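You operate a simulated robot arm through the tools that you are given. There is no shell and no other tool.

Carry out the task below with a simulated robot arm. There is one attempt and no reset: what you move stays moved.

JOB
Rinse the blue brush and the blue cloth clean on the rinse pad.
Fine: put both back; leave the other cloth as it is. Set down upright: blue brush.

Only the result counts: the job must be done as asked and must still hold three seconds after the hand-in. Knocking over, shifting, dropping, spilling or breaking anything else fails it. Flat cloth is picked up by pressing the open fingertips on it (5 to 10 N) and closing them slowly along it; thin cloth reads only 2 to 8 mm in the jaws.

ROBOT AND FRAMES
A 6-joint arm with a two-finger gripper, fixed in place. Base frame: the origin is on the floor under the middle of its stand, x ahead of it, y to its left, z up. Lengths are in m, angles in rad, forces in N, time in s.
It reaches about 1.637 m from its shoulder. Its first joint turns from -2.897 to 2.897 rad. Payload 3.43 kg.
The tool frame sits at the grasp point between the pads (the TCP): z along the fingers, y along the line on which they close. The tips reach 0.02 m beyond it. The gripper opens to 0.19 m; its body begins 0.248 m behind the TCP.
Orientation is that of the tool frame in the base frame, as a unit quaternion [x, y, z, w]. With the fingers straight down and closing along the base's y, the tool's x points along the base's -x, its y along +y and its z along -z.

CONTROLS
- The arm moves only by the tool arm_command. Its argument "commands" is a list of rows, each a list of 7 numbers: the turn, a rotation vector about the tool's x, y, z in rad, then the shift along the tool's x, y, z in m, then the opening, from 0 (shut) to 1 (fully open). In form: [[rx, ry, rz, tx, ty, tz, claw], ...]. A call has 1 to 20 rows; each row shifts and turns the commanded pose from where the row before left it, along the tool's axes as they then stand. Rows are played at 5 a second. More than 0.05 m and 0.15 rad between two rows, or a gripper value outside its range, and nothing of the call is played. Where a pose cannot be reached the arm comes as near as it can. A force on the tool above 40 N (or 10 N above the force at the start of the call, whichever is more), or a blocked arm, ends the call early, and 0.2 s more pass. Each finger travels about 0.045 m/s and halts on what it meets, pressing with about 39 N; the grip force reading is that of the motor and also rises with nothing between the fingers. The clock runs only during rows and for 0.2 s after the last one: add rows that do not move to give the fingers time. The reply holds the time, the measured pose of the TCP, the force on the tool along the base axes, the opening and the grip force, in the units named above and with some noise, with the torque about the TCP (base axes, N m) and any sound that the robot's microphone picked up.
- Cameras (640 x 400 px; columns grow to the right, rows downward): "scene" is fixed at [0.3997, 0.4988, 1.5583]; the picture's right is [-0.28, -0.96, 0.00], its down [-0.85, 0.25, -0.46] and it looks along [0.44, -0.13, -0.89] (base axes); focal length 214 px, centre (320, 200). "wrist" rides on the gripper at [0.07, -0.008, -0.288] in the tool frame; the picture's right is [0.12, 0.99, 0.00], its down [-0.96, 0.11, -0.25] and it looks along [-0.25, 0.03, 0.97] (tool axes); focal length 261 px, centre (320, 200). There is no depth. A picture from a camera that has moved, and an enlarged one, comes with that camera's place and axes in the base frame and with its lens.
- capture(camera): a new picture of that camera. It takes no simulated time.
- move_column(by): slides the trunk up (or, below 0, down) by that many m; the arm rides with it, the base frame stays. It gives what a move gives, with no picture.
- zoom(camera, box): a new picture of the part [left, top, right, bottom] of that camera's present view, enlarged. It takes no simulated time.
- hand_in(): hands the job in; it is judged then, once.

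Nothing tells you positions but the pictures and the camera data. Unless the task says otherwise, let go and move clear before handing in.

The tools are called after "Emit:" as a command line: name --pt "numbers of a row" for each row, then --argument value for the rest, lists and objects as JSON in quotes. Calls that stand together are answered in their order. arm_command: Moves the arm, as the interface text tells. Its arguments: {"type":"object","properties":{"commands":{"type":"array","items":{"type":"array","items":{"type":"number"}}}},"required":["commands"]} The other tools are called the same way: move_column (by) moves the trunk up or down; capture (camera) takes a picture; zoom (camera, box) takes an enlarged picture of a part of a camera's view; hand_in () hands the job in.

At the start:

```text
clock: 0.0
ee_pos: [0.7181, -0.0415, 1.2424]
ee_rot: [0.0, 1.0, 0.0, 0.0]
wrist_force: [-0.3, 0.2, 0.1]
moment: [0.04, 0.01, 0.01]
grip_width: 0.1899
grasp_force: 0.0
trunk travel left (down, up): [-0.175, 0.065]
```

scene: 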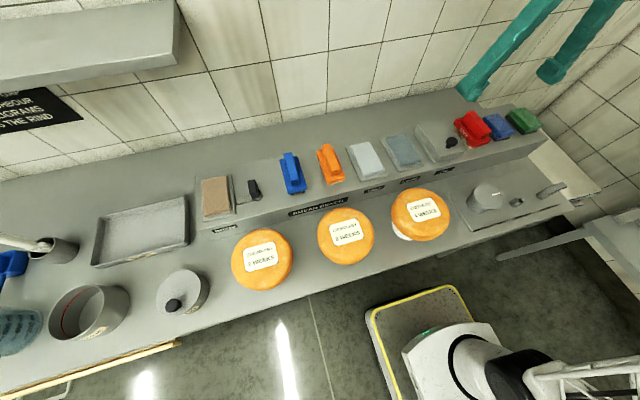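
wrist: 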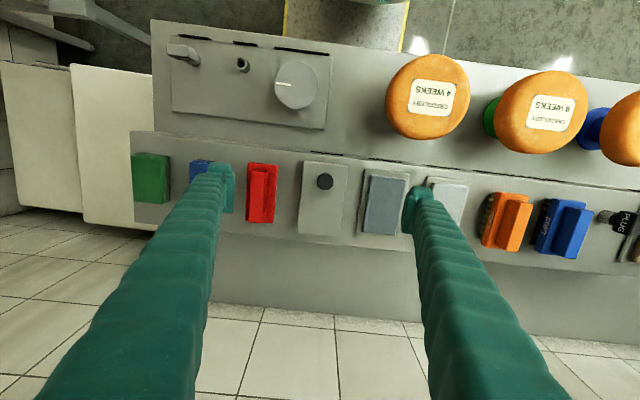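

I see a bench with cheeses, a raised shelf with cloths and brushes, and trays and pots to the left. I will look closer before moving anything.

Emit:
zoom --camera "scene" --box '[180, 110, 380, 235]'

Emit:
zoom --camera "scene" --box '[380, 90, 580, 215]'

Emit:
zoom --camera "scene" --box '[0, 180, 240, 370]'

Emit:
zoom --camera "wrist" --box '[120, 20, 400, 250]'

Emit:
zoom --camera "wrist" --box '[380, 40, 640, 280]'

Emit:
zoom --camera "scene" --box '[0, 0, 240, 150]'

```text
3.20 times, centred on (280, 172) of scene
camera zoom: at [0.3997, 0.4988, 1.5583], right [-0.28, -0.96, 0.0], down [-0.85, 0.25, -0.46], along [0.44, -0.13, -0.89], focal length 686 px, centre (448, 288)
```

zoom: 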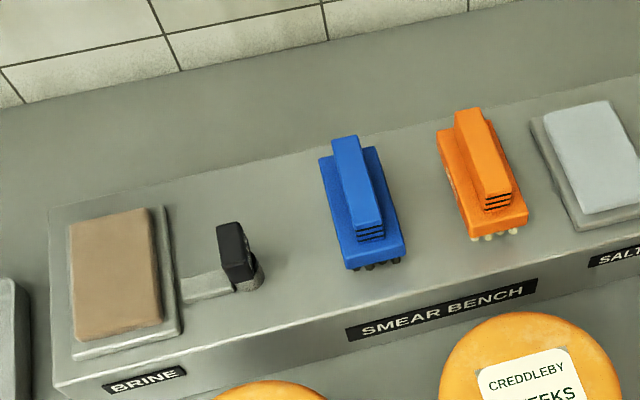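

```text
3.20 times, centred on (480, 152) of scene
camera zoom: at [0.3997, 0.4988, 1.5583], right [-0.28, -0.96, 0.0], down [-0.85, 0.25, -0.46], along [0.44, -0.13, -0.89], focal length 686 px, centre (-192, 352)
```

zoom: 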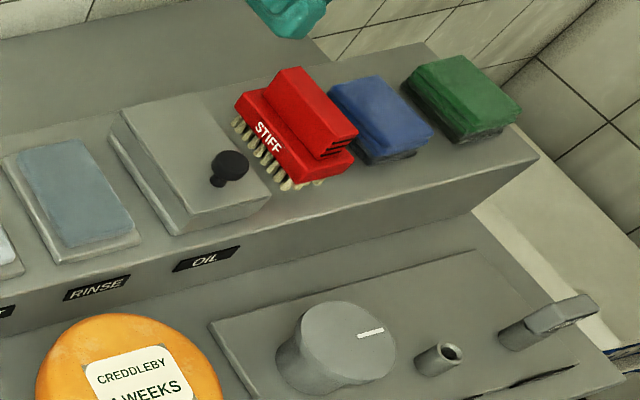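

```text
2.11 times, centred on (120, 275) of scene
camera zoom: at [0.3997, 0.4988, 1.5583], right [-0.28, -0.96, 0.0], down [-0.85, 0.25, -0.46], along [0.44, -0.13, -0.89], focal length 452 px, centre (741, 42)
```

zoom: 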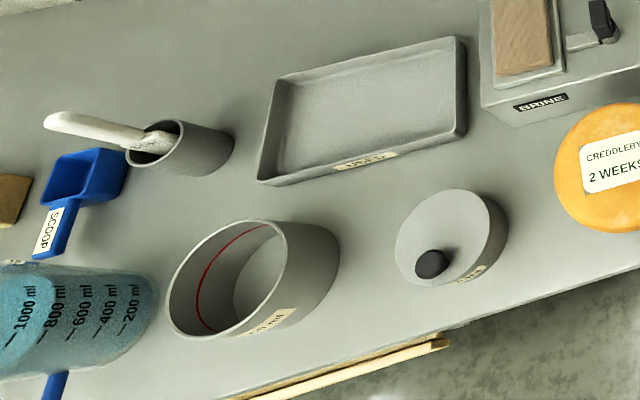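

```text
1.74 times, centred on (260, 135) of wrist
camera zoom: at [0.648, -0.05, 1.531], right [-0.12, 0.99, 0.0], down [0.96, 0.11, 0.25], along [0.25, 0.03, -0.97], focal length 453 px, centre (424, 313)
```

zoom: 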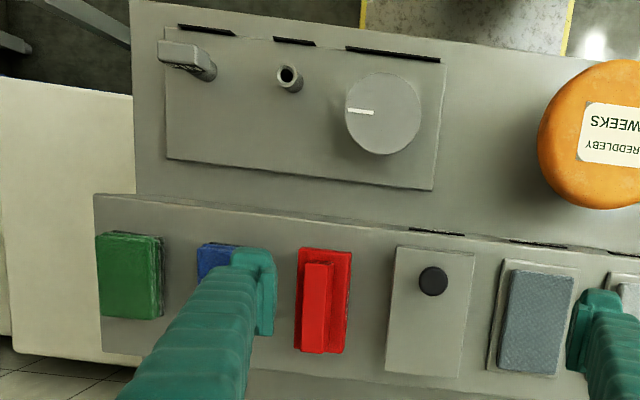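

```text
1.67 times, centred on (510, 160) of wrist
camera zoom: at [0.648, -0.05, 1.531], right [-0.12, 0.99, 0.0], down [0.96, 0.11, 0.25], along [0.25, 0.03, -0.97], focal length 434 px, centre (3, 267)
```

zoom: 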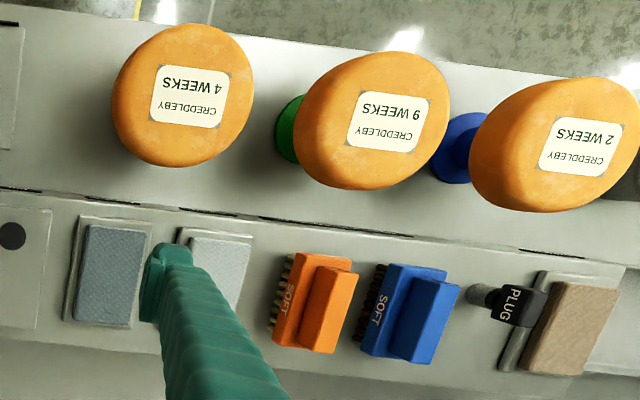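

```text
2.67 times, centred on (120, 75) of scene
camera zoom: at [0.3997, 0.4988, 1.5583], right [-0.28, -0.96, 0.0], down [-0.85, 0.25, -0.46], along [0.44, -0.13, -0.89], focal length 572 px, centre (853, 533)
```

zoom: 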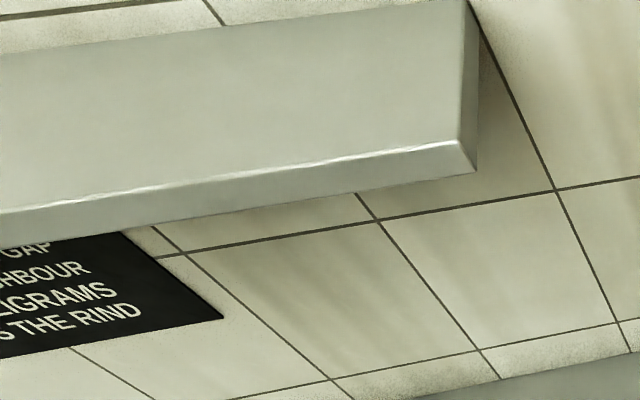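

The shelf ("smear bench") holds, from left to right: the brine pad, plug, blue brush, orange brush, salt pad, rinse pad, oil box, red brush, blue cloth and green cloth. I put the blue brush handle near (0.775, 0.475, 1.044), the rinse pad near (0.775, 0.10, 1.00) and the blue cloth near (0.78, -0.28). Next I go up high over the cloths to look at them more closely.

Emit:
arm_command --pt "0 0 0 -0.005 -0.03 0 1" --pt "0 0 0 -0.005 -0.03 0 1" --pt "0 0 0 -0.005 -0.03 0 1" --pt "0 0 0 -0.005 -0.03 0 1" --pt "0 0 0 -0.005 -0.03 0 1" --pt "0 0 0 -0.005 -0.03 0 1" --pt "0 0 0 -0.005 -0.03 0 1" --pt "0 0 0 -0.005 -0.03 0 1" --pt "0 0 0 0 0 0 1" --pt "0 0 0 0 0 0 1"

```text
clock: 2.2
ee_pos: [0.7581, -0.2828, 1.2441]
ee_rot: [0.0, 1.0, -0.001, 0.001]
wrist_force: [-0.5, 0.5, -0.1]
moment: [0.0, -0.03, 0.01]
grip_width: 0.1898
grasp_force: 0.1
trunk travel left (down, up): [-0.175, 0.065]
```

The hand is now over the cloths at a safe height, so I take pictures.

Emit:
capture --camera "wrist"

Emit:
capture --camera "scene"

```text
taken
camera wrist: at [0.6879, -0.2904, 1.5325], right [-0.12, 0.99, 0.0], down [0.96, 0.11, 0.25], along [0.25, 0.03, -0.97], focal length 261 px, centre (320, 200)
```

wrist: 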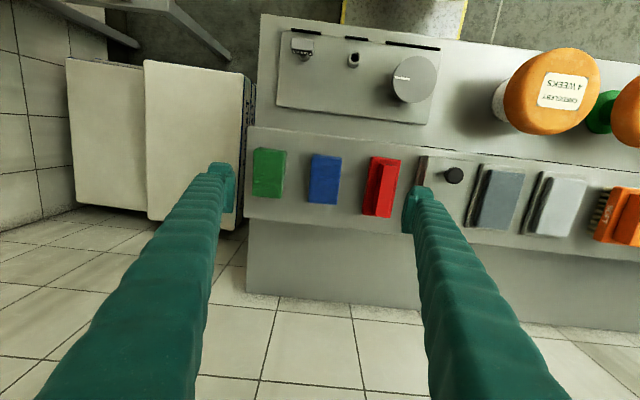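

```text
taken
```

scene: 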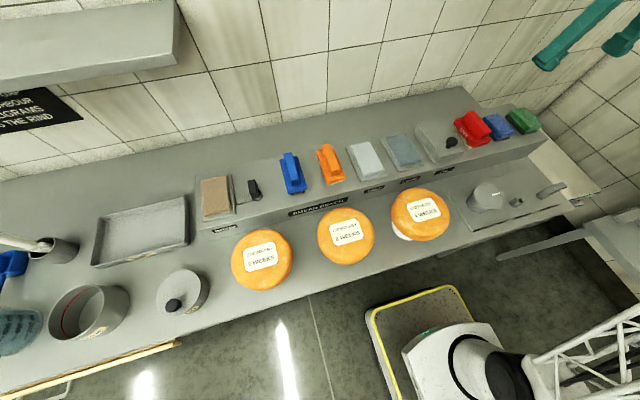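

Emit:
zoom --camera "wrist" --box '[230, 120, 430, 245]'

Emit:
zoom --camera "wrist" --box '[400, 130, 560, 250]'

Emit:
zoom --camera "scene" --box '[440, 95, 560, 170]'

```text
3.20 times, centred on (330, 182) of wrist
camera zoom: at [0.6879, -0.2904, 1.5325], right [-0.12, 0.99, 0.0], down [0.96, 0.11, 0.25], along [0.25, 0.03, -0.97], focal length 834 px, centre (288, 256)
```

zoom: 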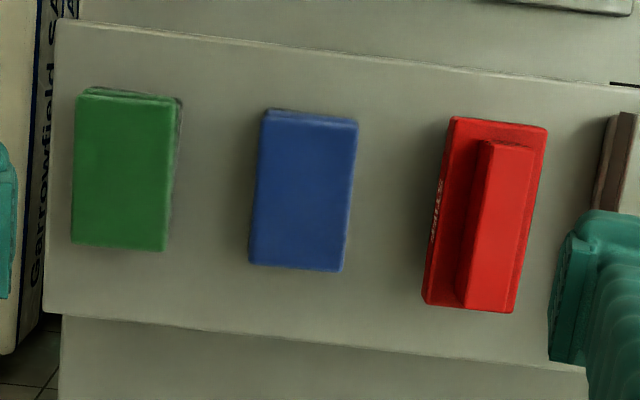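

```text
3.33 times, centred on (480, 190) of wrist
camera zoom: at [0.6879, -0.2904, 1.5325], right [-0.12, 0.99, 0.0], down [0.96, 0.11, 0.25], along [0.25, 0.03, -0.97], focal length 869 px, centre (-213, 233)
```

zoom: 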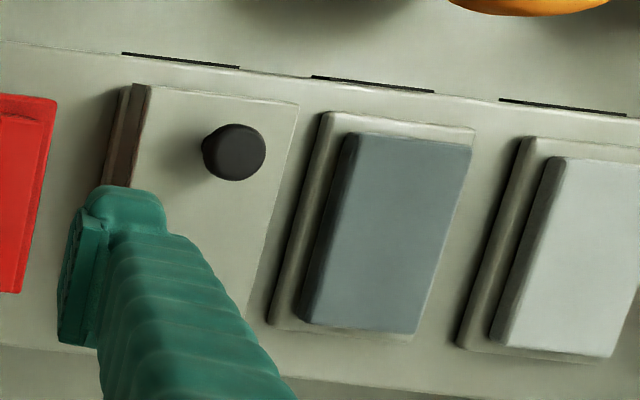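

```text
5.33 times, centred on (500, 132) of scene
camera zoom: at [0.3997, 0.4988, 1.5583], right [-0.28, -0.96, 0.0], down [-0.85, 0.25, -0.46], along [0.44, -0.13, -0.89], focal length 1144 px, centre (-640, 560)
```

zoom: 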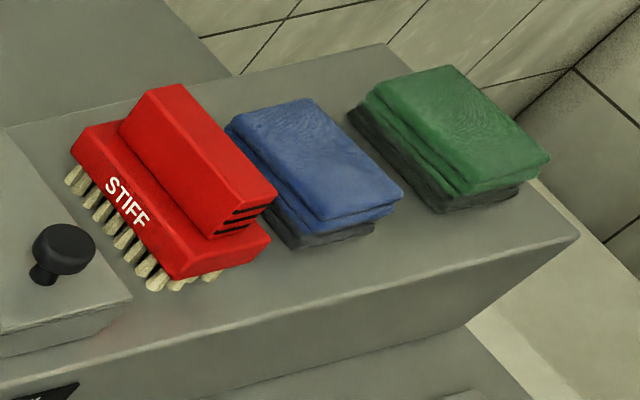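

The cloths are folded blocks about 0.06 x 0.10 x 0.03 m. The blue one is centred near (0.781, -0.269) with its top at 1.007, on a shelf at z of about 0.976. Now I go over the blue brush for a close look, narrowing the gripper on the way.

Emit:
arm_command --pt "0 0 0 -0.001 0.038 0 0.8" --pt "0 0 0 -0.001 0.04 0 0.7" --pt "0 0 0 -0.001 0.04 0 0.6" --pt "0 0 0 -0.001 0.04 0 0.5" --pt "0 0 0 -0.001 0.04 0 0.45" --pt "0 0 0 -0.001 0.04 0 0.45" --pt "0 0 0 -0.001 0.04 0 0.45" --pt "0 0 0 -0.001 0.04 0 0.45" --pt "0 0 0 -0.001 0.04 0 0.45" --pt "0 0 0 -0.001 0.04 0 0.45" --pt "0 0 0 -0.001 0.04 0 0.45" --pt "0 0 0 -0.001 0.04 0 0.45" --pt "0 0 0 -0.001 0.04 0 0.45" --pt "0 0 0 -0.001 0.04 0 0.45" --pt "0 0 0 -0.001 0.04 0 0.45" --pt "0 0 0 -0.001 0.04 0 0.45" --pt "0 0 0 -0.001 0.04 0 0.45" --pt "0 0 0 -0.001 0.04 0 0.45" --pt "0 0 0 0 0.04 0 0.45" --pt "0 0 0 0 0 0 0.45"

Emit:
capture --camera "wrist"

Emit:
zoom --camera "wrist" --box '[220, 110, 420, 235]'

Emit:
zoom --camera "scene" --box '[230, 130, 350, 205]'

```text
clock: 6.4
ee_pos: [0.7699, 0.4722, 1.228]
ee_rot: [0.001, 1.0, 0.002, 0.003]
wrist_force: [0.3, 0.6, -0.7]
moment: [-0.1, 0.06, 0.0]
grip_width: 0.0856
grasp_force: 0.1
out of reach, approached as far as the arm can: row 18, 19
trunk travel left (down, up): [-0.175, 0.065]
```

```text
taken
camera wrist: at [0.6977, 0.4629, 1.5159], right [-0.12, 0.99, 0.0], down [0.96, 0.11, 0.25], along [0.25, 0.03, -0.97], focal length 261 px, centre (320, 200)
```

wrist: 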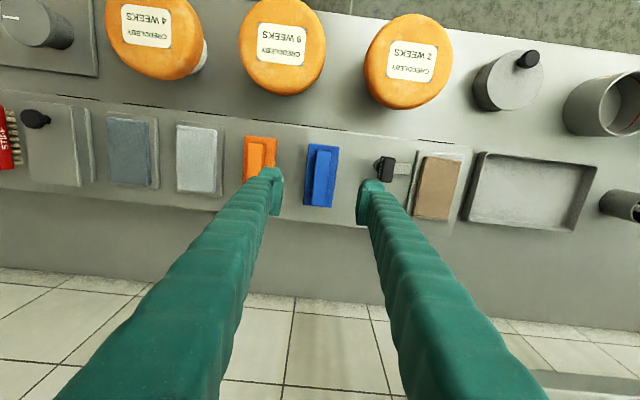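

```text
3.20 times, centred on (320, 172) of wrist
camera zoom: at [0.6977, 0.4629, 1.5159], right [-0.12, 0.99, 0.0], down [0.96, 0.11, 0.25], along [0.25, 0.03, -0.97], focal length 834 px, centre (320, 288)
```

zoom: 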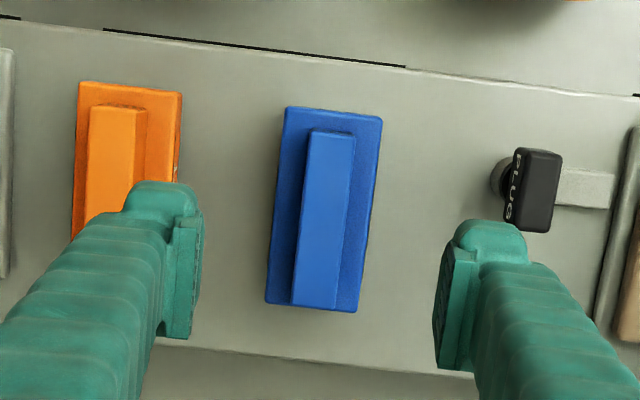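

```text
5.33 times, centred on (290, 168) of scene
camera zoom: at [0.3997, 0.4988, 1.5583], right [-0.28, -0.96, 0.0], down [-0.85, 0.25, -0.46], along [0.44, -0.13, -0.89], focal length 1144 px, centre (480, 373)
```

zoom: 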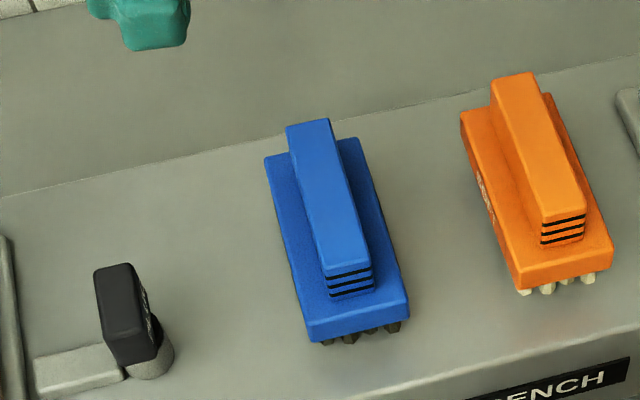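

The blue brush's handle is about 0.0245 wide, running along x and centred near (0.779, 0.4747), with its top at z of about 1.05 and its block top at about 1.0255. I line up over it and go down part of the way, to check the reach.

Emit:
arm_command --pt "0 0 0 0 0 0.01 0.45" --pt "0 0 0 0 0 0.01 0.45" --pt "0 0 0 0 0 0.01 0.45" --pt "0 0 0 0 0 0.01 0.45" --pt "0 0 0 0 0 0 0.45" --pt "0 0 0 0 0 0 0.45"

```text
clock: 7.8
ee_pos: [0.7688, 0.4707, 1.1901]
ee_rot: [0.0, 1.0, 0.0, 0.0]
wrist_force: [0.0, -0.7, -0.9]
moment: [0.0, -0.04, 0.0]
grip_width: 0.0857
grasp_force: 0.1
trunk travel left (down, up): [-0.175, 0.065]
```

It now reaches cleanly. I correct x and y and go down to just above the handle.

Emit:
arm_command --pt "0 0 0 -0.005 0.002 0.015 0.45" --pt "0 0 0 -0.0052 0.002 0.02 0.45" --pt "0 0 0 0 0 0.02 0.45" --pt "0 0 0 0 0 0.02 0.45" --pt "0 0 0 0 0 0.01 0.45" --pt "0 0 0 0 0 0 0.45" --pt "0 0 0 0 0 0 0.45"

Emit:
capture --camera "wrist"

Emit:
zoom --camera "scene" --box '[230, 110, 390, 210]'

```text
clock: 9.4
ee_pos: [0.7779, 0.4736, 1.1023]
ee_rot: [0.0, 1.0, 0.0, 0.0]
wrist_force: [-0.5, -0.5, 0.4]
moment: [0.01, -0.01, 0.0]
grip_width: 0.0855
grasp_force: 0.0
trunk travel left (down, up): [-0.175, 0.065]
```

```text
taken
camera wrist: at [0.7073, 0.4663, 1.3906], right [-0.12, 0.99, 0.0], down [0.96, 0.11, 0.25], along [0.25, 0.03, -0.97], focal length 261 px, centre (320, 200)
```

wrist: 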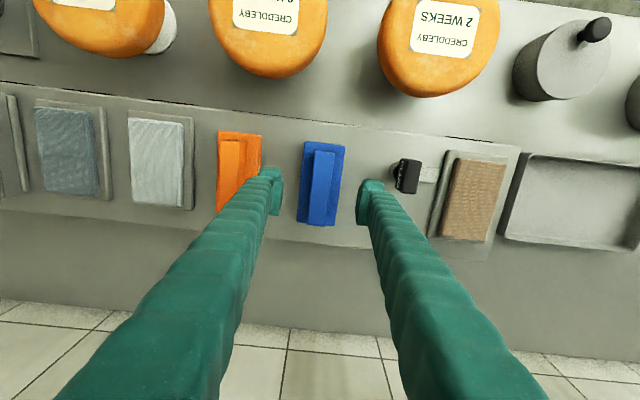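

```text
4.00 times, centred on (310, 160) of scene
camera zoom: at [0.3997, 0.4988, 1.5583], right [-0.28, -0.96, 0.0], down [-0.85, 0.25, -0.46], along [0.44, -0.13, -0.89], focal length 858 px, centre (360, 360)
```

zoom: 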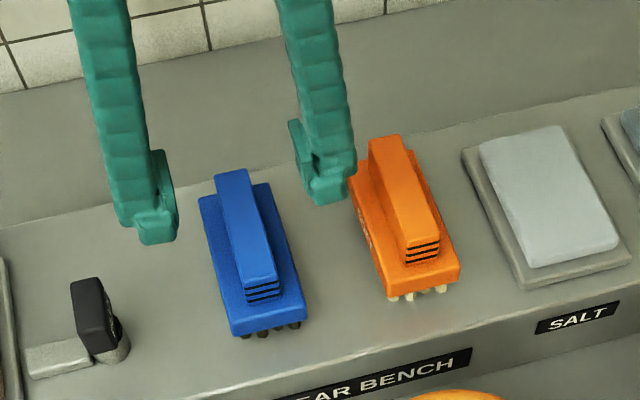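

The fingers straddle the handle along y. I narrow them to about 0.052 so they stay clear of the orange brush and the plug, then go down to the handle and close.

Emit:
arm_command --pt "0 0 0 0 0.001 0 0.27" --pt "0 0 0 0 0 0 0.27" --pt "0 0 0 0 0 0.01 0.27" --pt "0 0 0 0 0 0.01 0.27" --pt "0 0 0 0 0 0.01 0.27" --pt "0 0 0 0 0 0.01 0.27" --pt "0 0 0 0 0 0.008 0.27" --pt "0 0 0 0 0 0.004 0.27" --pt "0 0 0 0 0 0 0.27" --pt "0 0 0 0 0 0 0.27"

Emit:
zoom --camera "wrist" --box '[220, 110, 420, 235]'

Emit:
zoom --camera "scene" --box '[230, 110, 390, 210]'

```text
clock: 11.6
ee_pos: [0.7783, 0.4759, 1.0509]
ee_rot: [0.0, 1.0, -0.001, 0.0]
wrist_force: [0.5, -0.1, 0.0]
moment: [-0.05, -0.02, -0.01]
grip_width: 0.0513
grasp_force: 0.1
trunk travel left (down, up): [-0.175, 0.065]
```

```text
3.20 times, centred on (320, 172) of wrist
camera zoom: at [0.7081, 0.4679, 1.339], right [-0.12, 0.99, 0.0], down [0.96, 0.11, 0.25], along [0.25, 0.03, -0.97], focal length 834 px, centre (320, 288)
```

zoom: 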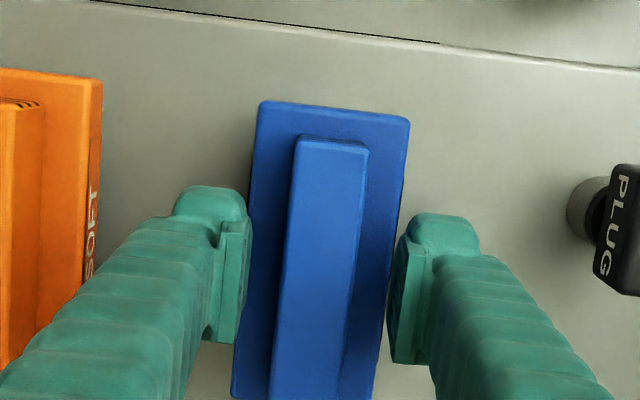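

```text
4.00 times, centred on (310, 160) of scene
camera zoom: at [0.3997, 0.4988, 1.5583], right [-0.28, -0.96, 0.0], down [-0.85, 0.25, -0.46], along [0.44, -0.13, -0.89], focal length 858 px, centre (360, 360)
```

zoom: 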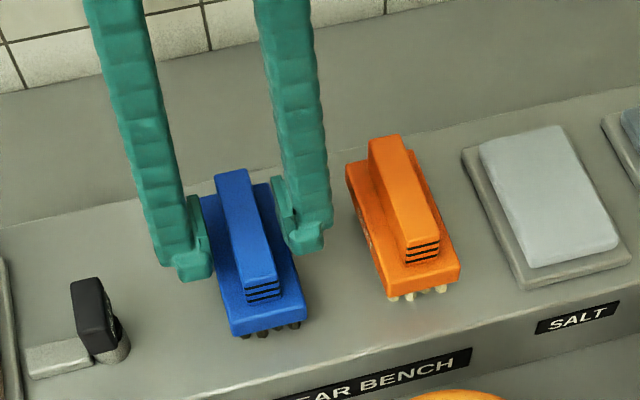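

The fingers are centred on the handle with no contact. Now I close.

Emit:
arm_command --pt "0 0 0 0 -0.001 0.001 0.22" --pt "0 0 0 0 0 0 0.18" --pt "0 0 0 0 0 0 0.14" --pt "0 0 0 0 0 0 0.1" --pt "0 0 0 0 0 0 0.05" --pt "0 0 0 0 0 0 0.0" --pt "0 0 0 0 0 0 0.0" --pt "0 0 0 0 0 0 0.0"

```text
clock: 13.4
ee_pos: [0.7776, 0.4753, 1.0508]
ee_rot: [0.0, 1.0, 0.001, 0.0]
wrist_force: [0.4, 0.2, 0.6]
moment: [0.0, -0.02, 0.01]
grip_width: 0.025
grasp_force: 39.3
trunk travel left (down, up): [-0.175, 0.065]
```

The handle is gripped at 0.025 m, as I expected. I lift it straight up and look.

Emit:
arm_command --pt "0 0 0 0 0 -0.01 0" --pt "0 0 0 0 0 -0.015 0" --pt "0 0 0 0 0 -0.015 0" --pt "0 0 0 0 0 -0.015 0" --pt "0 0 0 0 0 -0.015 0" --pt "0 0 0 0 0 0 0" --pt "0 0 0 0 0 0 0"

Emit:
capture --camera "scene"

Emit:
zoom --camera "scene" --box '[240, 90, 360, 165]'

Emit:
capture --camera "wrist"

```text
clock: 15.0
ee_pos: [0.7787, 0.4749, 1.1208]
ee_rot: [0.0, 1.0, 0.0, -0.001]
wrist_force: [-0.2, 0.6, -1.2]
moment: [0.01, 0.05, -0.05]
grip_width: 0.0245
grasp_force: 39.2
trunk travel left (down, up): [-0.175, 0.065]
```

```text
taken
```

scene: 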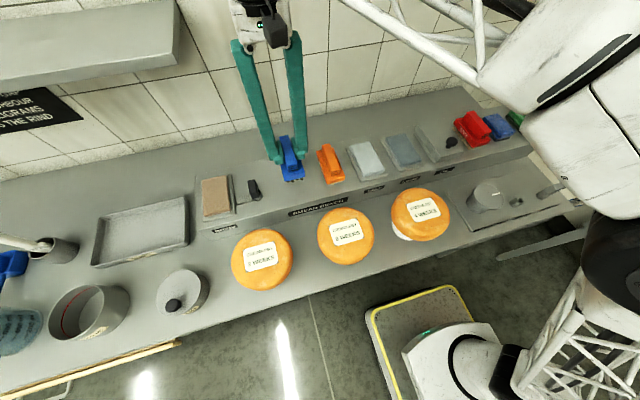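

```text
5.33 times, centred on (300, 128) of scene
camera zoom: at [0.3997, 0.4988, 1.5583], right [-0.28, -0.96, 0.0], down [-0.85, 0.25, -0.46], along [0.44, -0.13, -0.89], focal length 1144 px, centre (427, 587)
```

zoom: 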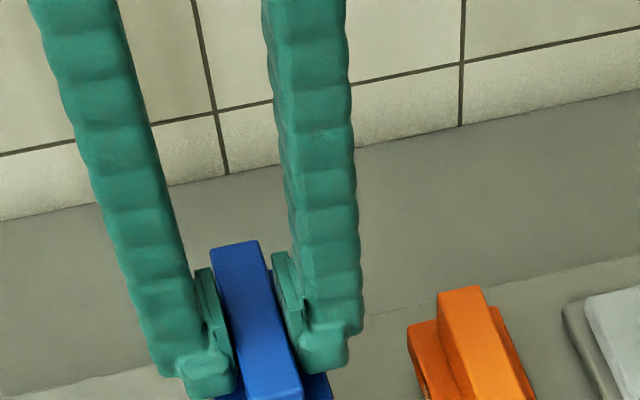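

```text
taken
camera wrist: at [0.7079, 0.4673, 1.4086], right [-0.12, 0.99, 0.0], down [0.96, 0.11, 0.25], along [0.25, 0.03, -0.97], focal length 261 px, centre (320, 200)
```

wrist: 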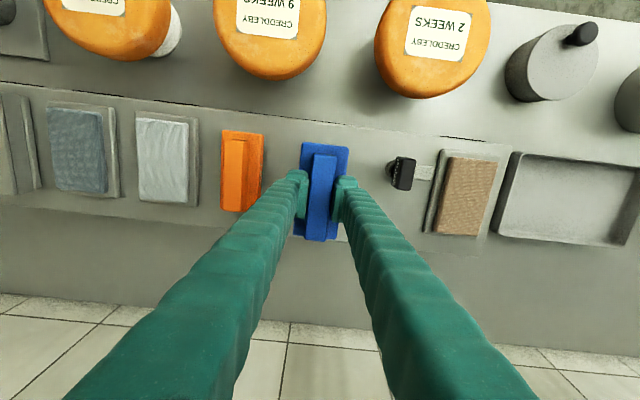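

The brush is up and held firmly. I raise it further and carry it over to above the rinse pad at (0.7825, 0.10).

Emit:
arm_command --pt "0 0 0 0 0 -0.02 0" --pt "0 0 0 0 0 -0.02 0" --pt "0 0 0 0 0 -0.015 0" --pt "0 0 0 0 -0.025 0 0" --pt "0 0 0 0 -0.035 0 0" --pt "0 0 0 0 -0.035 0 0" --pt "0 0 0 0 -0.035 0 0" --pt "0 0 0 0 -0.035 0 0" --pt "0 0 0 0 -0.035 0 0" --pt "0 0 0 0 -0.035 0 0" --pt "0 0 0 0 -0.035 0 0" --pt "0 0 0 0 -0.035 0 0" --pt "0 0 0 0 -0.035 0 0" --pt "0 0 0 -0.004 -0.035 0 0" --pt "0 0 0 0 0 0 0" --pt "0 0 0 0 0 0 0"

Emit:
capture --camera "wrist"

Emit:
capture --camera "scene"

Emit:
zoom --camera "scene" --box '[340, 60, 500, 160]'

```text
clock: 18.4
ee_pos: [0.782, 0.0983, 1.1748]
ee_rot: [0.0, 1.0, 0.0, 0.0]
wrist_force: [0.2, 0.6, -2.4]
moment: [-0.03, 0.03, -0.02]
grip_width: 0.0248
grasp_force: 38.9
trunk travel left (down, up): [-0.175, 0.065]
```

```text
taken
camera wrist: at [0.7114, 0.0901, 1.4643], right [-0.12, 0.99, 0.0], down [0.96, 0.11, 0.25], along [0.25, 0.03, -0.97], focal length 261 px, centre (320, 200)
```

wrist: 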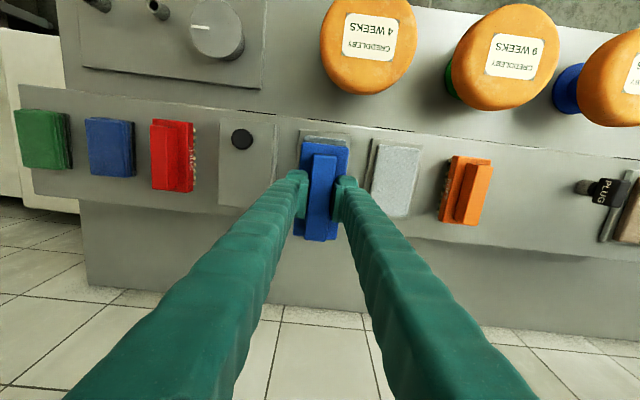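

```text
taken
```

scene: 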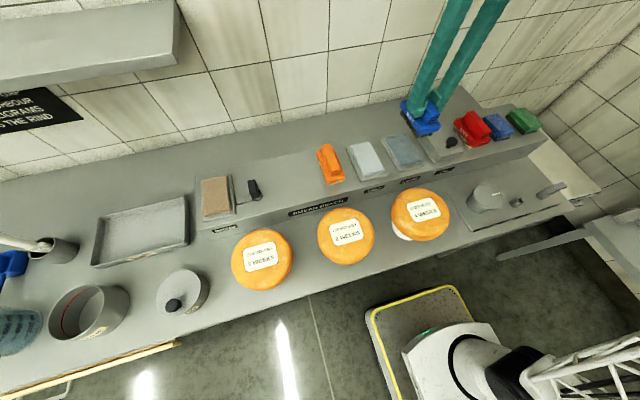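

```text
4.00 times, centred on (420, 110) of scene
camera zoom: at [0.3997, 0.4988, 1.5583], right [-0.28, -0.96, 0.0], down [-0.85, 0.25, -0.46], along [0.44, -0.13, -0.89], focal length 858 px, centre (-80, 560)
```

zoom: 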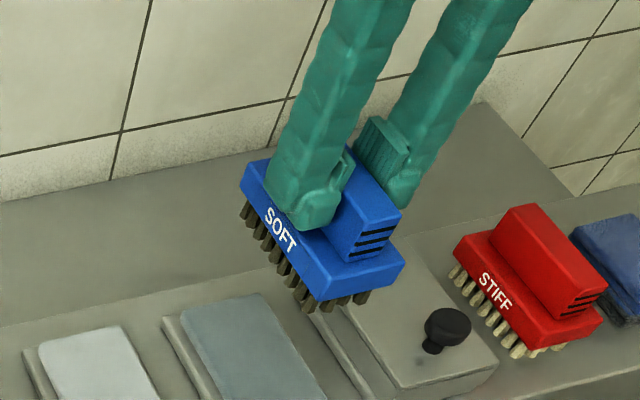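

The brush hangs over the rinse pad with its bristles visibly brown, so it is dirty. I lower it in steps towards the pad, whose surface I expect at z of about 1.003, which puts contact near TCP z of 1.078.

Emit:
arm_command --pt "0 0 0 0 0.0015 0.02 0" --pt "0 0 0 0 0 0.02 0" --pt "0 0 0 0 0 0.02 0" --pt "0 0 0 0 0 0.015 0" --pt "0 0 0 0 0 0.01 0" --pt "0 0 0 0 0 0.003 0" --pt "0 0 0 0 0 0 0" --pt "0 0 0 0 0 0 0"

Emit:
zoom --camera "scene" --box '[350, 90, 470, 165]'

Emit:
capture --camera "wrist"

```text
clock: 20.2
ee_pos: [0.7829, 0.101, 1.087]
ee_rot: [0.0, 1.0, 0.0, 0.0]
wrist_force: [0.3, 0.9, -1.6]
moment: [0.0, 0.0, 0.02]
grip_width: 0.0246
grasp_force: 39.2
trunk travel left (down, up): [-0.175, 0.065]
```

```text
5.33 times, centred on (410, 128) of scene
camera zoom: at [0.3997, 0.4988, 1.5583], right [-0.28, -0.96, 0.0], down [-0.85, 0.25, -0.46], along [0.44, -0.13, -0.89], focal length 1144 px, centre (-160, 587)
```

zoom: 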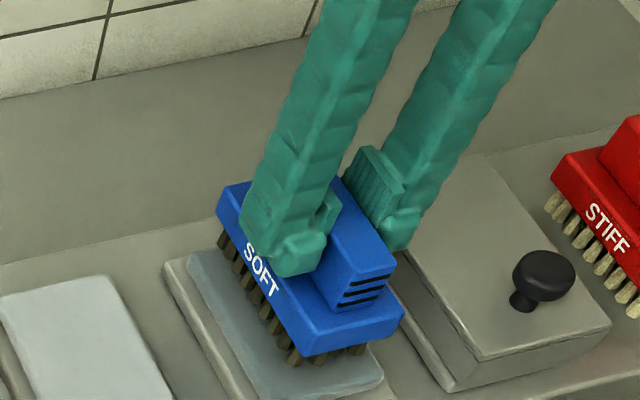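

```text
taken
camera wrist: at [0.7111, 0.0921, 1.3751], right [-0.12, 0.99, 0.0], down [0.96, 0.11, 0.25], along [0.25, 0.03, -0.97], focal length 261 px, centre (320, 200)
```

wrist: 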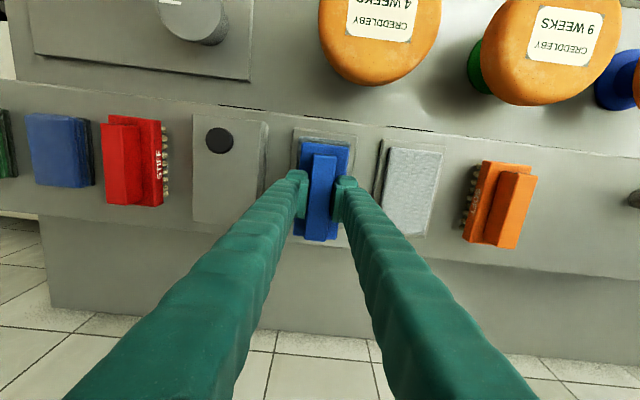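

The brush sits about 1 cm above the pad, well aligned. I keep lowering it gently and watch the force.

Emit:
arm_command --pt "0 0 0 0 0 0.003 0" --pt "0 0 0 0 0 0.003 0" --pt "0 0 0 0 0 0.002 0" --pt "0 0 0 0 0 0.001 0" --pt "0 0 0 0 0 0 0"

```text
clock: 21.4
ee_pos: [0.7832, 0.1002, 1.0788]
ee_rot: [0.0, 1.0, 0.0, -0.001]
wrist_force: [-0.6, 0.6, -2.7]
moment: [0.02, -0.02, -0.01]
grip_width: 0.0244
grasp_force: 39.2
trunk travel left (down, up): [-0.175, 0.065]
```

Emit:
arm_command --pt "0 0 0 0 0 0.001 0" --pt "0 0 0 0 0 0.001 0" --pt "0 0 0 0 0 0.001 0" --pt "0 0 0 0 0 0 0"

```text
clock: 22.4
ee_pos: [0.7843, 0.1003, 1.0785]
ee_rot: [0.001, 1.0, 0.0, 0.001]
wrist_force: [7.3, 3.6, 38.7]
moment: [0.04, -0.08, -0.05]
grip_width: 0.0247
grasp_force: 38.8
trunk travel left (down, up): [-0.175, 0.065]
```

Contact: the brush bottoms on the pad at TCP z of about 1.0785, and the contact is stiff. I ease off to a light press.

Emit:
arm_command --pt "0 0 0 0 0 -0.001 0" --pt "0 0 0 0 0 0 0"

```text
clock: 23.0
ee_pos: [0.7817, 0.1016, 1.0776]
ee_rot: [-0.001, 1.0, 0.0, 0.001]
wrist_force: [9.8, 4.2, 37.0]
moment: [0.07, -0.14, 0.0]
grip_width: 0.0248
grasp_force: 39.0
trunk travel left (down, up): [-0.175, 0.065]
```

Emit:
arm_command --pt "0 0 0 0 0 -0.001 0" --pt "0 0 0 0 0 0 0"

```text
clock: 23.6
ee_pos: [0.7814, 0.1002, 1.0775]
ee_rot: [0.001, 1.0, -0.001, 0.0]
wrist_force: [4.8, 5.2, 29.4]
moment: [0.08, -0.13, -0.03]
grip_width: 0.0247
grasp_force: 38.9
trunk travel left (down, up): [-0.175, 0.065]
```

Emit:
arm_command --pt "0 0 0 0 0 -0.001 0" --pt "0 0 0 0 0 -0.001 0" --pt "0 0 0 0 0 0 0"

```text
clock: 24.4
ee_pos: [0.7823, 0.1001, 1.0783]
ee_rot: [0.001, 1.0, -0.001, -0.001]
wrist_force: [-0.2, -0.4, -2.6]
moment: [0.01, -0.01, 0.04]
grip_width: 0.0252
grasp_force: 38.9
trunk travel left (down, up): [-0.175, 0.065]
```

Emit:
arm_command --pt "0 0 0 0 0 0.0005 0" --pt "0 0 0 0 0 0 0"

```text
clock: 25.0
ee_pos: [0.784, 0.1004, 1.0779]
ee_rot: [0.001, 1.0, 0.0, 0.001]
wrist_force: [-0.7, -0.7, -2.2]
moment: [-0.01, 0.01, -0.02]
grip_width: 0.0247
grasp_force: 38.8
trunk travel left (down, up): [-0.175, 0.065]
```

Emit:
arm_command --pt "0 0 0 0 0 0.0005 0" --pt "0 0 0 0 0 0 0"

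```text
clock: 25.6
ee_pos: [0.7829, 0.1012, 1.0782]
ee_rot: [0.0, 1.0, 0.0, 0.001]
wrist_force: [-0.4, 0.5, -2.0]
moment: [0.0, 0.0, -0.01]
grip_width: 0.0246
grasp_force: 39.0
trunk travel left (down, up): [-0.175, 0.065]
```

Emit:
arm_command --pt "0 0 0 0 0 0.0005 0" --pt "0 0 0 0 0 0 0"

```text
clock: 26.2
ee_pos: [0.783, 0.1022, 1.0781]
ee_rot: [0.0, 1.0, 0.0, 0.001]
wrist_force: [0.2, -0.4, -1.3]
moment: [-0.01, 0.02, 0.01]
grip_width: 0.0248
grasp_force: 39.2
trunk travel left (down, up): [-0.175, 0.065]
```

Emit:
arm_command --pt "0 0 0 0 0 0.0005 0" --pt "0 0 0 0 0 0 0"

```text
clock: 26.8
ee_pos: [0.783, 0.1003, 1.078]
ee_rot: [0.0, 1.0, 0.0, -0.001]
wrist_force: [-0.1, -0.2, -2.4]
moment: [-0.01, -0.02, 0.0]
grip_width: 0.0249
grasp_force: 38.8
trunk travel left (down, up): [-0.175, 0.065]
```

Emit:
arm_command --pt "0 0 0 0 0 0.001 0" --pt "0 0 0 0 0 0 0" --pt "0 0 0 0 0 0 0"

```text
clock: 27.6
ee_pos: [0.7831, 0.101, 1.0765]
ee_rot: [0.0, 1.0, 0.0, 0.001]
wrist_force: [2.2, -0.2, 10.6]
moment: [0.03, 0.41, -0.02]
grip_width: 0.0249
grasp_force: 38.8
trunk travel left (down, up): [-0.175, 0.065]
```

About 12 N of press now. I stroke the brush back and forth along x on the pad.

Emit:
arm_command --pt "0 0 0 0.008 0 0 0" --pt "0 0 0 0.008 0 0 0" --pt "0 0 0 -0.008 0 0 0" --pt "0 0 0 -0.008 0 0 0" --pt "0 0 0 -0.008 0 0 0" --pt "0 0 0 -0.008 0 0 0" --pt "0 0 0 0.008 0 0 0" --pt "0 0 0 0.008 0 0 0" --pt "0 0 0 0 0 0 0"

Emit:
zoom --camera "scene" --box '[350, 90, 470, 165]'

```text
clock: 29.6
ee_pos: [0.7847, 0.101, 1.0775]
ee_rot: [0.001, 1.0, 0.0, 0.0]
wrist_force: [4.8, -1.4, 9.1]
moment: [-0.02, -0.24, -0.04]
grip_width: 0.0248
grasp_force: 39.4
trunk travel left (down, up): [-0.175, 0.065]
```

```text
5.33 times, centred on (410, 128) of scene
camera zoom: at [0.3997, 0.4988, 1.5583], right [-0.28, -0.96, 0.0], down [-0.85, 0.25, -0.46], along [0.44, -0.13, -0.89], focal length 1144 px, centre (-160, 587)
```

zoom: 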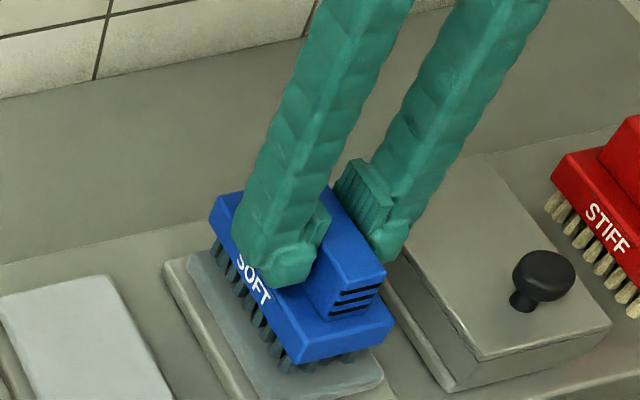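

The bristles have changed from brown to the rinse pad's slate tone. I do a few more strokes to be thorough, then lift to inspect.

Emit:
arm_command --pt "0 0 0 0.008 0 0 0" --pt "0 0 0 0.008 0 0 0" --pt "0 0 0 -0.008 0 0 0" --pt "0 0 0 -0.008 0 0 0" --pt "0 0 0 -0.008 0 0 0" --pt "0 0 0 -0.008 0 0 0" --pt "0 0 0 0.008 0 0 0" --pt "0 0 0 0.008 0 0 0" --pt "0 0 0 0.008 0 0 0" --pt "0 0 0 0.008 0 0 0" --pt "0 0 0 -0.008 0 0 0" --pt "0 0 0 -0.008 0 0 0" --pt "0 0 0 -0.008 0 0 0" --pt "0 0 0 -0.008 0 0 0" --pt "0 0 0 0.008 0 0 0" --pt "0 0 0 0.008 0 0 0" --pt "0 0 0 0 0 0 0" --pt "0 0 0 0 0 0 0"

Emit:
arm_command --pt "0 0 0 0 0 -0.01 0" --pt "0 0 0 0 0 -0.015 0" --pt "0 0 0 0 0 -0.015 0" --pt "0 0 0 0 0 -0.015 0" --pt "0 0 0 0 0 -0.015 0" --pt "0 0 0 0 0 -0.02 0" --pt "0 0 0 0 0 0 0" --pt "0 0 0 0 0 0 0"

Emit:
zoom --camera "scene" --box '[340, 60, 500, 160]'

```text
clock: 33.4
ee_pos: [0.7826, 0.1004, 1.0765]
ee_rot: [0.001, 1.0, -0.001, 0.002]
wrist_force: [11.2, -2.0, 21.0]
moment: [0.01, -0.5, -0.01]
grip_width: 0.0248
grasp_force: 39.2
trunk travel left (down, up): [-0.175, 0.065]
```

```text
clock: 35.2
ee_pos: [0.7846, 0.1003, 1.1664]
ee_rot: [0.0, 1.0, 0.0, 0.0]
wrist_force: [0.4, 0.0, -1.7]
moment: [0.02, -0.04, 0.0]
grip_width: 0.0249
grasp_force: 39.1
trunk travel left (down, up): [-0.175, 0.065]
```

```text
4.00 times, centred on (420, 110) of scene
camera zoom: at [0.3997, 0.4988, 1.5583], right [-0.28, -0.96, 0.0], down [-0.85, 0.25, -0.46], along [0.44, -0.13, -0.89], focal length 858 px, centre (-80, 560)
```

zoom: 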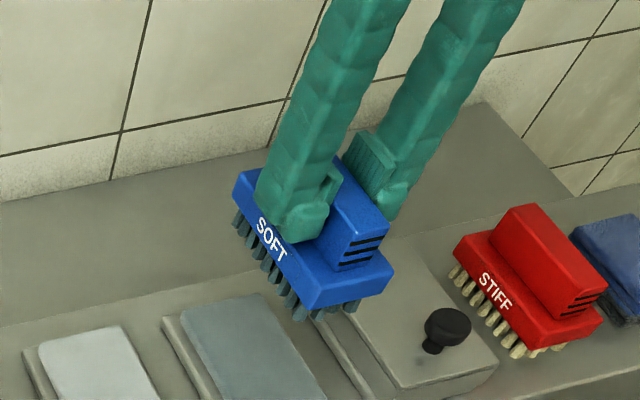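

Emit:
zoom --camera "scene" --box '[392, 105, 448, 140]'

Emit:
zoom --camera "scene" --box '[340, 120, 436, 180]'

```text
11.43 times, centred on (420, 122) of scene
camera zoom: at [0.3997, 0.4988, 1.5583], right [-0.28, -0.96, 0.0], down [-0.85, 0.25, -0.46], along [0.44, -0.13, -0.89], focal length 2451 px, centre (-823, 1086)
```

zoom: 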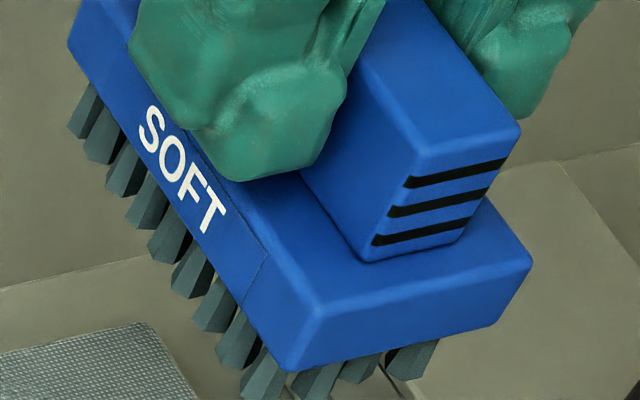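

```text
6.67 times, centred on (388, 150) of scene
camera zoom: at [0.3997, 0.4988, 1.5583], right [-0.28, -0.96, 0.0], down [-0.85, 0.25, -0.46], along [0.44, -0.13, -0.89], focal length 1430 px, centre (-133, 533)
```

zoom: 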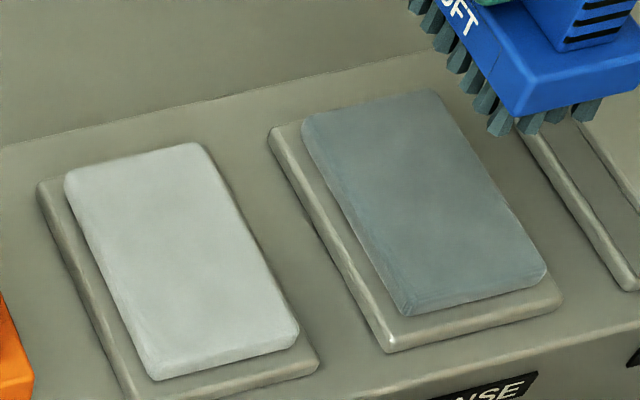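

The bristles are uniformly slate now, matching the pad. I do one more light set of strokes to see whether the colour still changes.

Emit:
arm_command --pt "0 0 0 0.0015 0 0.02 0" --pt "0 0 0 0 0 0.02 0" --pt "0 0 0 0 0 0.02 0" --pt "0 0 0 0 0 0.015 0" --pt "0 0 0 0 0 0.008 0" --pt "0 0 0 0 0 0.003 0" --pt "0 0 0 0 0 0.001 0" --pt "0 0 0 0 0 0 0" --pt "0 0 0 0 0 0 0"

```text
clock: 37.2
ee_pos: [0.7809, 0.1, 1.079]
ee_rot: [0.0, 1.0, 0.0, 0.0]
wrist_force: [0.0, 0.8, -2.0]
moment: [-0.01, 0.01, 0.0]
grip_width: 0.0248
grasp_force: 39.4
trunk travel left (down, up): [-0.175, 0.065]
```

Emit:
arm_command --pt "0 0 0 0 0 0.0008 0" --pt "0 0 0 0 0 0.0006 0" --pt "0 0 0 0 0 0.0006 0" --pt "0 0 0 0 0 0 0" --pt "0 0 0 0 0 0 0"

```text
clock: 38.4
ee_pos: [0.7806, 0.1006, 1.0781]
ee_rot: [0.0, 1.0, 0.0, 0.0]
wrist_force: [-0.3, -0.1, -1.2]
moment: [0.02, 0.0, 0.0]
grip_width: 0.0246
grasp_force: 38.8
trunk travel left (down, up): [-0.175, 0.065]
```

Emit:
arm_command --pt "0 0 0 0 0 0.0008 0" --pt "0 0 0 0 0 0.0005 0" --pt "0 0 0 0 0 0 0" --pt "0 0 0 0 0 0 0"

```text
clock: 39.4
ee_pos: [0.781, 0.1001, 1.0761]
ee_rot: [0.0, 1.0, 0.0, 0.001]
wrist_force: [0.5, 0.2, -1.8]
moment: [0.0, -0.02, 0.0]
grip_width: 0.0249
grasp_force: 38.8
trunk travel left (down, up): [-0.175, 0.065]
```

Emit:
arm_command --pt "0 0 0 0 0 0.0006 0" --pt "0 0 0 0 0 0 0" --pt "0 0 0 0 0 0 0"

```text
clock: 40.2
ee_pos: [0.7817, 0.0999, 1.0771]
ee_rot: [0.0, 1.0, 0.0, 0.001]
wrist_force: [-0.2, 0.3, 9.6]
moment: [0.01, 0.06, -0.02]
grip_width: 0.0249
grasp_force: 38.6
trunk travel left (down, up): [-0.175, 0.065]
```

About 11 N of press. I make another few strokes, then lift to compare the bristle colour.

Emit:
arm_command --pt "0 0 0 0.01 0 0 0" --pt "0 0 0 0.01 0 0 0" --pt "0 0 0 -0.01 0 0 0" --pt "0 0 0 -0.01 0 0 0" --pt "0 0 0 -0.01 0 0 0" --pt "0 0 0 -0.01 0 0 0" --pt "0 0 0 0.01 0 0 0" --pt "0 0 0 0.01 0 0 0" --pt "0 0 0 0.01 0 0 0" --pt "0 0 0 0.01 0 0 0" --pt "0 0 0 -0.01 0 0 0" --pt "0 0 0 -0.01 0 0 0" --pt "0 0 0 -0.01 0 0 0" --pt "0 0 0 -0.01 0 0 0" --pt "0 0 0 0.01 0 0 0" --pt "0 0 0 0.01 0 0 0" --pt "0 0 0 0 0 0 0"

Emit:
arm_command --pt "0 0 0 0 0 -0.01 0" --pt "0 0 0 0 0 -0.02 0" --pt "0 0 0 0 0 -0.02 0" --pt "0 0 0 0 0 -0.02 0" --pt "0 0 0 0 0 -0.02 0" --pt "0 0 0 0 0 0 0" --pt "0 0 0 0 0 0 0"

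Emit:
zoom --camera "scene" --box '[392, 105, 448, 140]'

Emit:
capture --camera "scene"

```text
clock: 43.8
ee_pos: [0.781, 0.1008, 1.0764]
ee_rot: [0.0, 1.0, 0.001, 0.0]
wrist_force: [1.2, -1.8, 6.4]
moment: [-0.03, -0.11, 0.01]
grip_width: 0.0248
grasp_force: 39.1
trunk travel left (down, up): [-0.175, 0.065]
```

```text
clock: 45.4
ee_pos: [0.7812, 0.1001, 1.1662]
ee_rot: [0.001, 1.0, -0.001, 0.0]
wrist_force: [1.4, 0.9, 0.0]
moment: [-0.05, 0.02, 0.02]
grip_width: 0.0249
grasp_force: 39.1
trunk travel left (down, up): [-0.175, 0.065]
```

```text
11.43 times, centred on (420, 122) of scene
camera zoom: at [0.3997, 0.4988, 1.5583], right [-0.28, -0.96, 0.0], down [-0.85, 0.25, -0.46], along [0.44, -0.13, -0.89], focal length 2451 px, centre (-823, 1086)
```

zoom: 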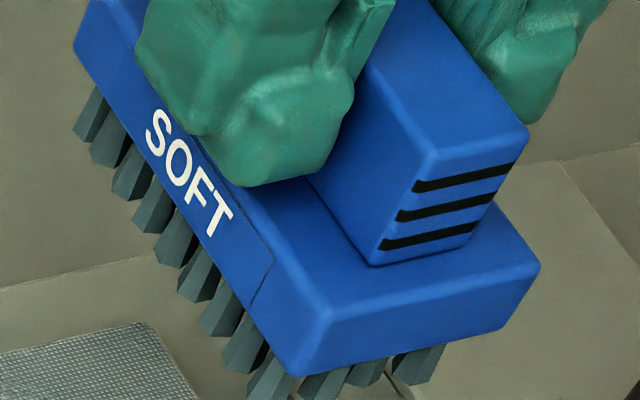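

```text
taken
```

scene: 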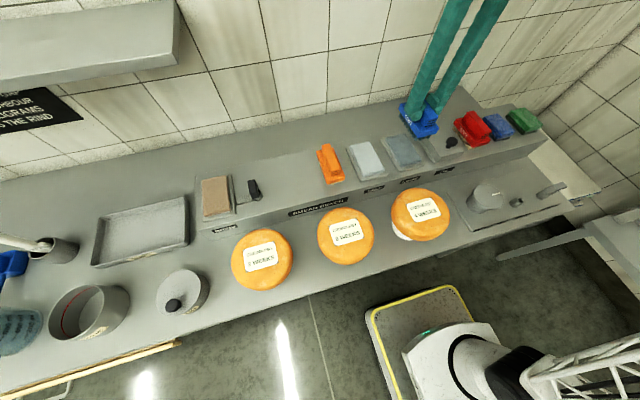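

The colour is stable, so the brush is rinsed. I carry it back to its place at (0.778, 0.475), keeping above the orange brush.

Emit:
arm_command --pt "0 0 0 0 0 -0.01 0" --pt "0 0 0 0 0.025 0 0" --pt "0 0 0 0 0.035 0 0" --pt "0 0 0 0 0.035 0 0" --pt "0 0 0 0 0.035 0 0" --pt "0 0 0 0 0.035 0 0" --pt "0 0 0 0 0.035 0 0" --pt "0 0 0 0 0.035 0 0" --pt "0 0 0 0 0.035 0 0" --pt "0 0 0 0 0.035 0 0" --pt "0 0 0 0 0.035 0 0" --pt "0 0 0 0.003 0.035 0 0" --pt "0 0 0 0 0 0 0" --pt "0 0 0 0 0 0 0"

```text
clock: 48.4
ee_pos: [0.7785, 0.4801, 1.1759]
ee_rot: [0.0, 1.0, 0.0, 0.0]
wrist_force: [0.4, 0.5, -2.2]
moment: [0.01, 0.02, 0.02]
grip_width: 0.025
grasp_force: 39.4
trunk travel left (down, up): [-0.175, 0.065]
```

Emit:
arm_command --pt "0 0 0 0 -0.005 0.015 0" --pt "0 0 0 0 0 0.02 0" --pt "0 0 0 0 0 0.02 0" --pt "0 0 0 0 0 0.02 0" --pt "0 0 0 0 0 0.02 0" --pt "0 0 0 0 0 0.01 0" --pt "0 0 0 0 0 0 0" --pt "0 0 0 0 0 0 0"

Emit:
zoom --camera "wrist" --box '[220, 110, 420, 235]'

Emit:
zoom --camera "scene" --box '[230, 110, 390, 210]'

```text
clock: 50.2
ee_pos: [0.7774, 0.4714, 1.0713]
ee_rot: [0.001, 1.0, 0.0, 0.0]
wrist_force: [-0.5, 0.7, -1.9]
moment: [0.0, 0.02, -0.01]
grip_width: 0.0249
grasp_force: 38.9
trunk travel left (down, up): [-0.175, 0.065]
```

```text
3.20 times, centred on (320, 172) of wrist
camera zoom: at [0.708, 0.463, 1.359], right [-0.12, 0.99, 0.0], down [0.96, 0.11, 0.25], along [0.25, 0.03, -0.97], focal length 834 px, centre (320, 288)
```

zoom: 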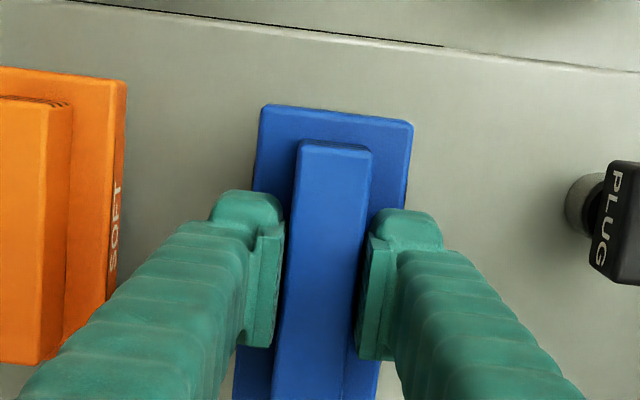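

```text
4.00 times, centred on (310, 160) of scene
camera zoom: at [0.3997, 0.4988, 1.5583], right [-0.28, -0.96, 0.0], down [-0.85, 0.25, -0.46], along [0.44, -0.13, -0.89], focal length 858 px, centre (360, 360)
```

zoom: 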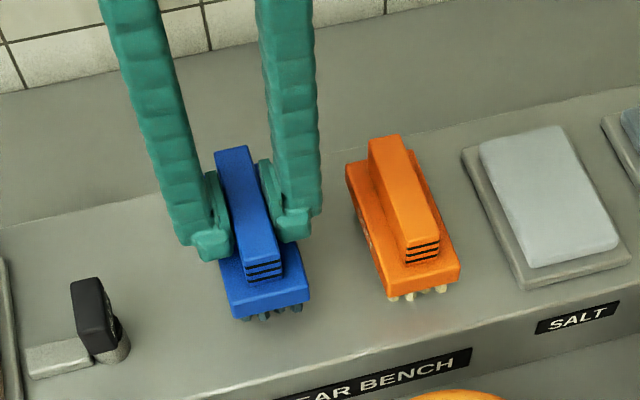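

I correct y by about 4 mm and lower towards the shelf.

Emit:
arm_command --pt "0 0 0 0 0.0037 0.008 0" --pt "0 0 0 0 0 0.006 0" --pt "0 0 0 0 0 0.003 0" --pt "0 0 0 0 0 0 0" --pt "0 0 0 0 0 0 0"

```text
clock: 51.4
ee_pos: [0.7788, 0.4737, 1.0526]
ee_rot: [0.0, 1.0, -0.001, 0.0]
wrist_force: [-0.4, -0.2, -2.1]
moment: [0.0, -0.02, 0.02]
grip_width: 0.0248
grasp_force: 39.1
trunk travel left (down, up): [-0.175, 0.065]
```

Emit:
arm_command --pt "0 0 0 0 0.0007 0.001 0" --pt "0 0 0 0 0 0.0007 0" --pt "0 0 0 0 0 0 0" --pt "0 0 0 0 0 0 0"

```text
clock: 52.4
ee_pos: [0.7779, 0.4756, 1.0523]
ee_rot: [0.0, 1.0, 0.0, 0.001]
wrist_force: [-0.4, -1.4, -1.4]
moment: [-0.01, -0.02, -0.03]
grip_width: 0.025
grasp_force: 39.3
trunk travel left (down, up): [-0.175, 0.065]
```

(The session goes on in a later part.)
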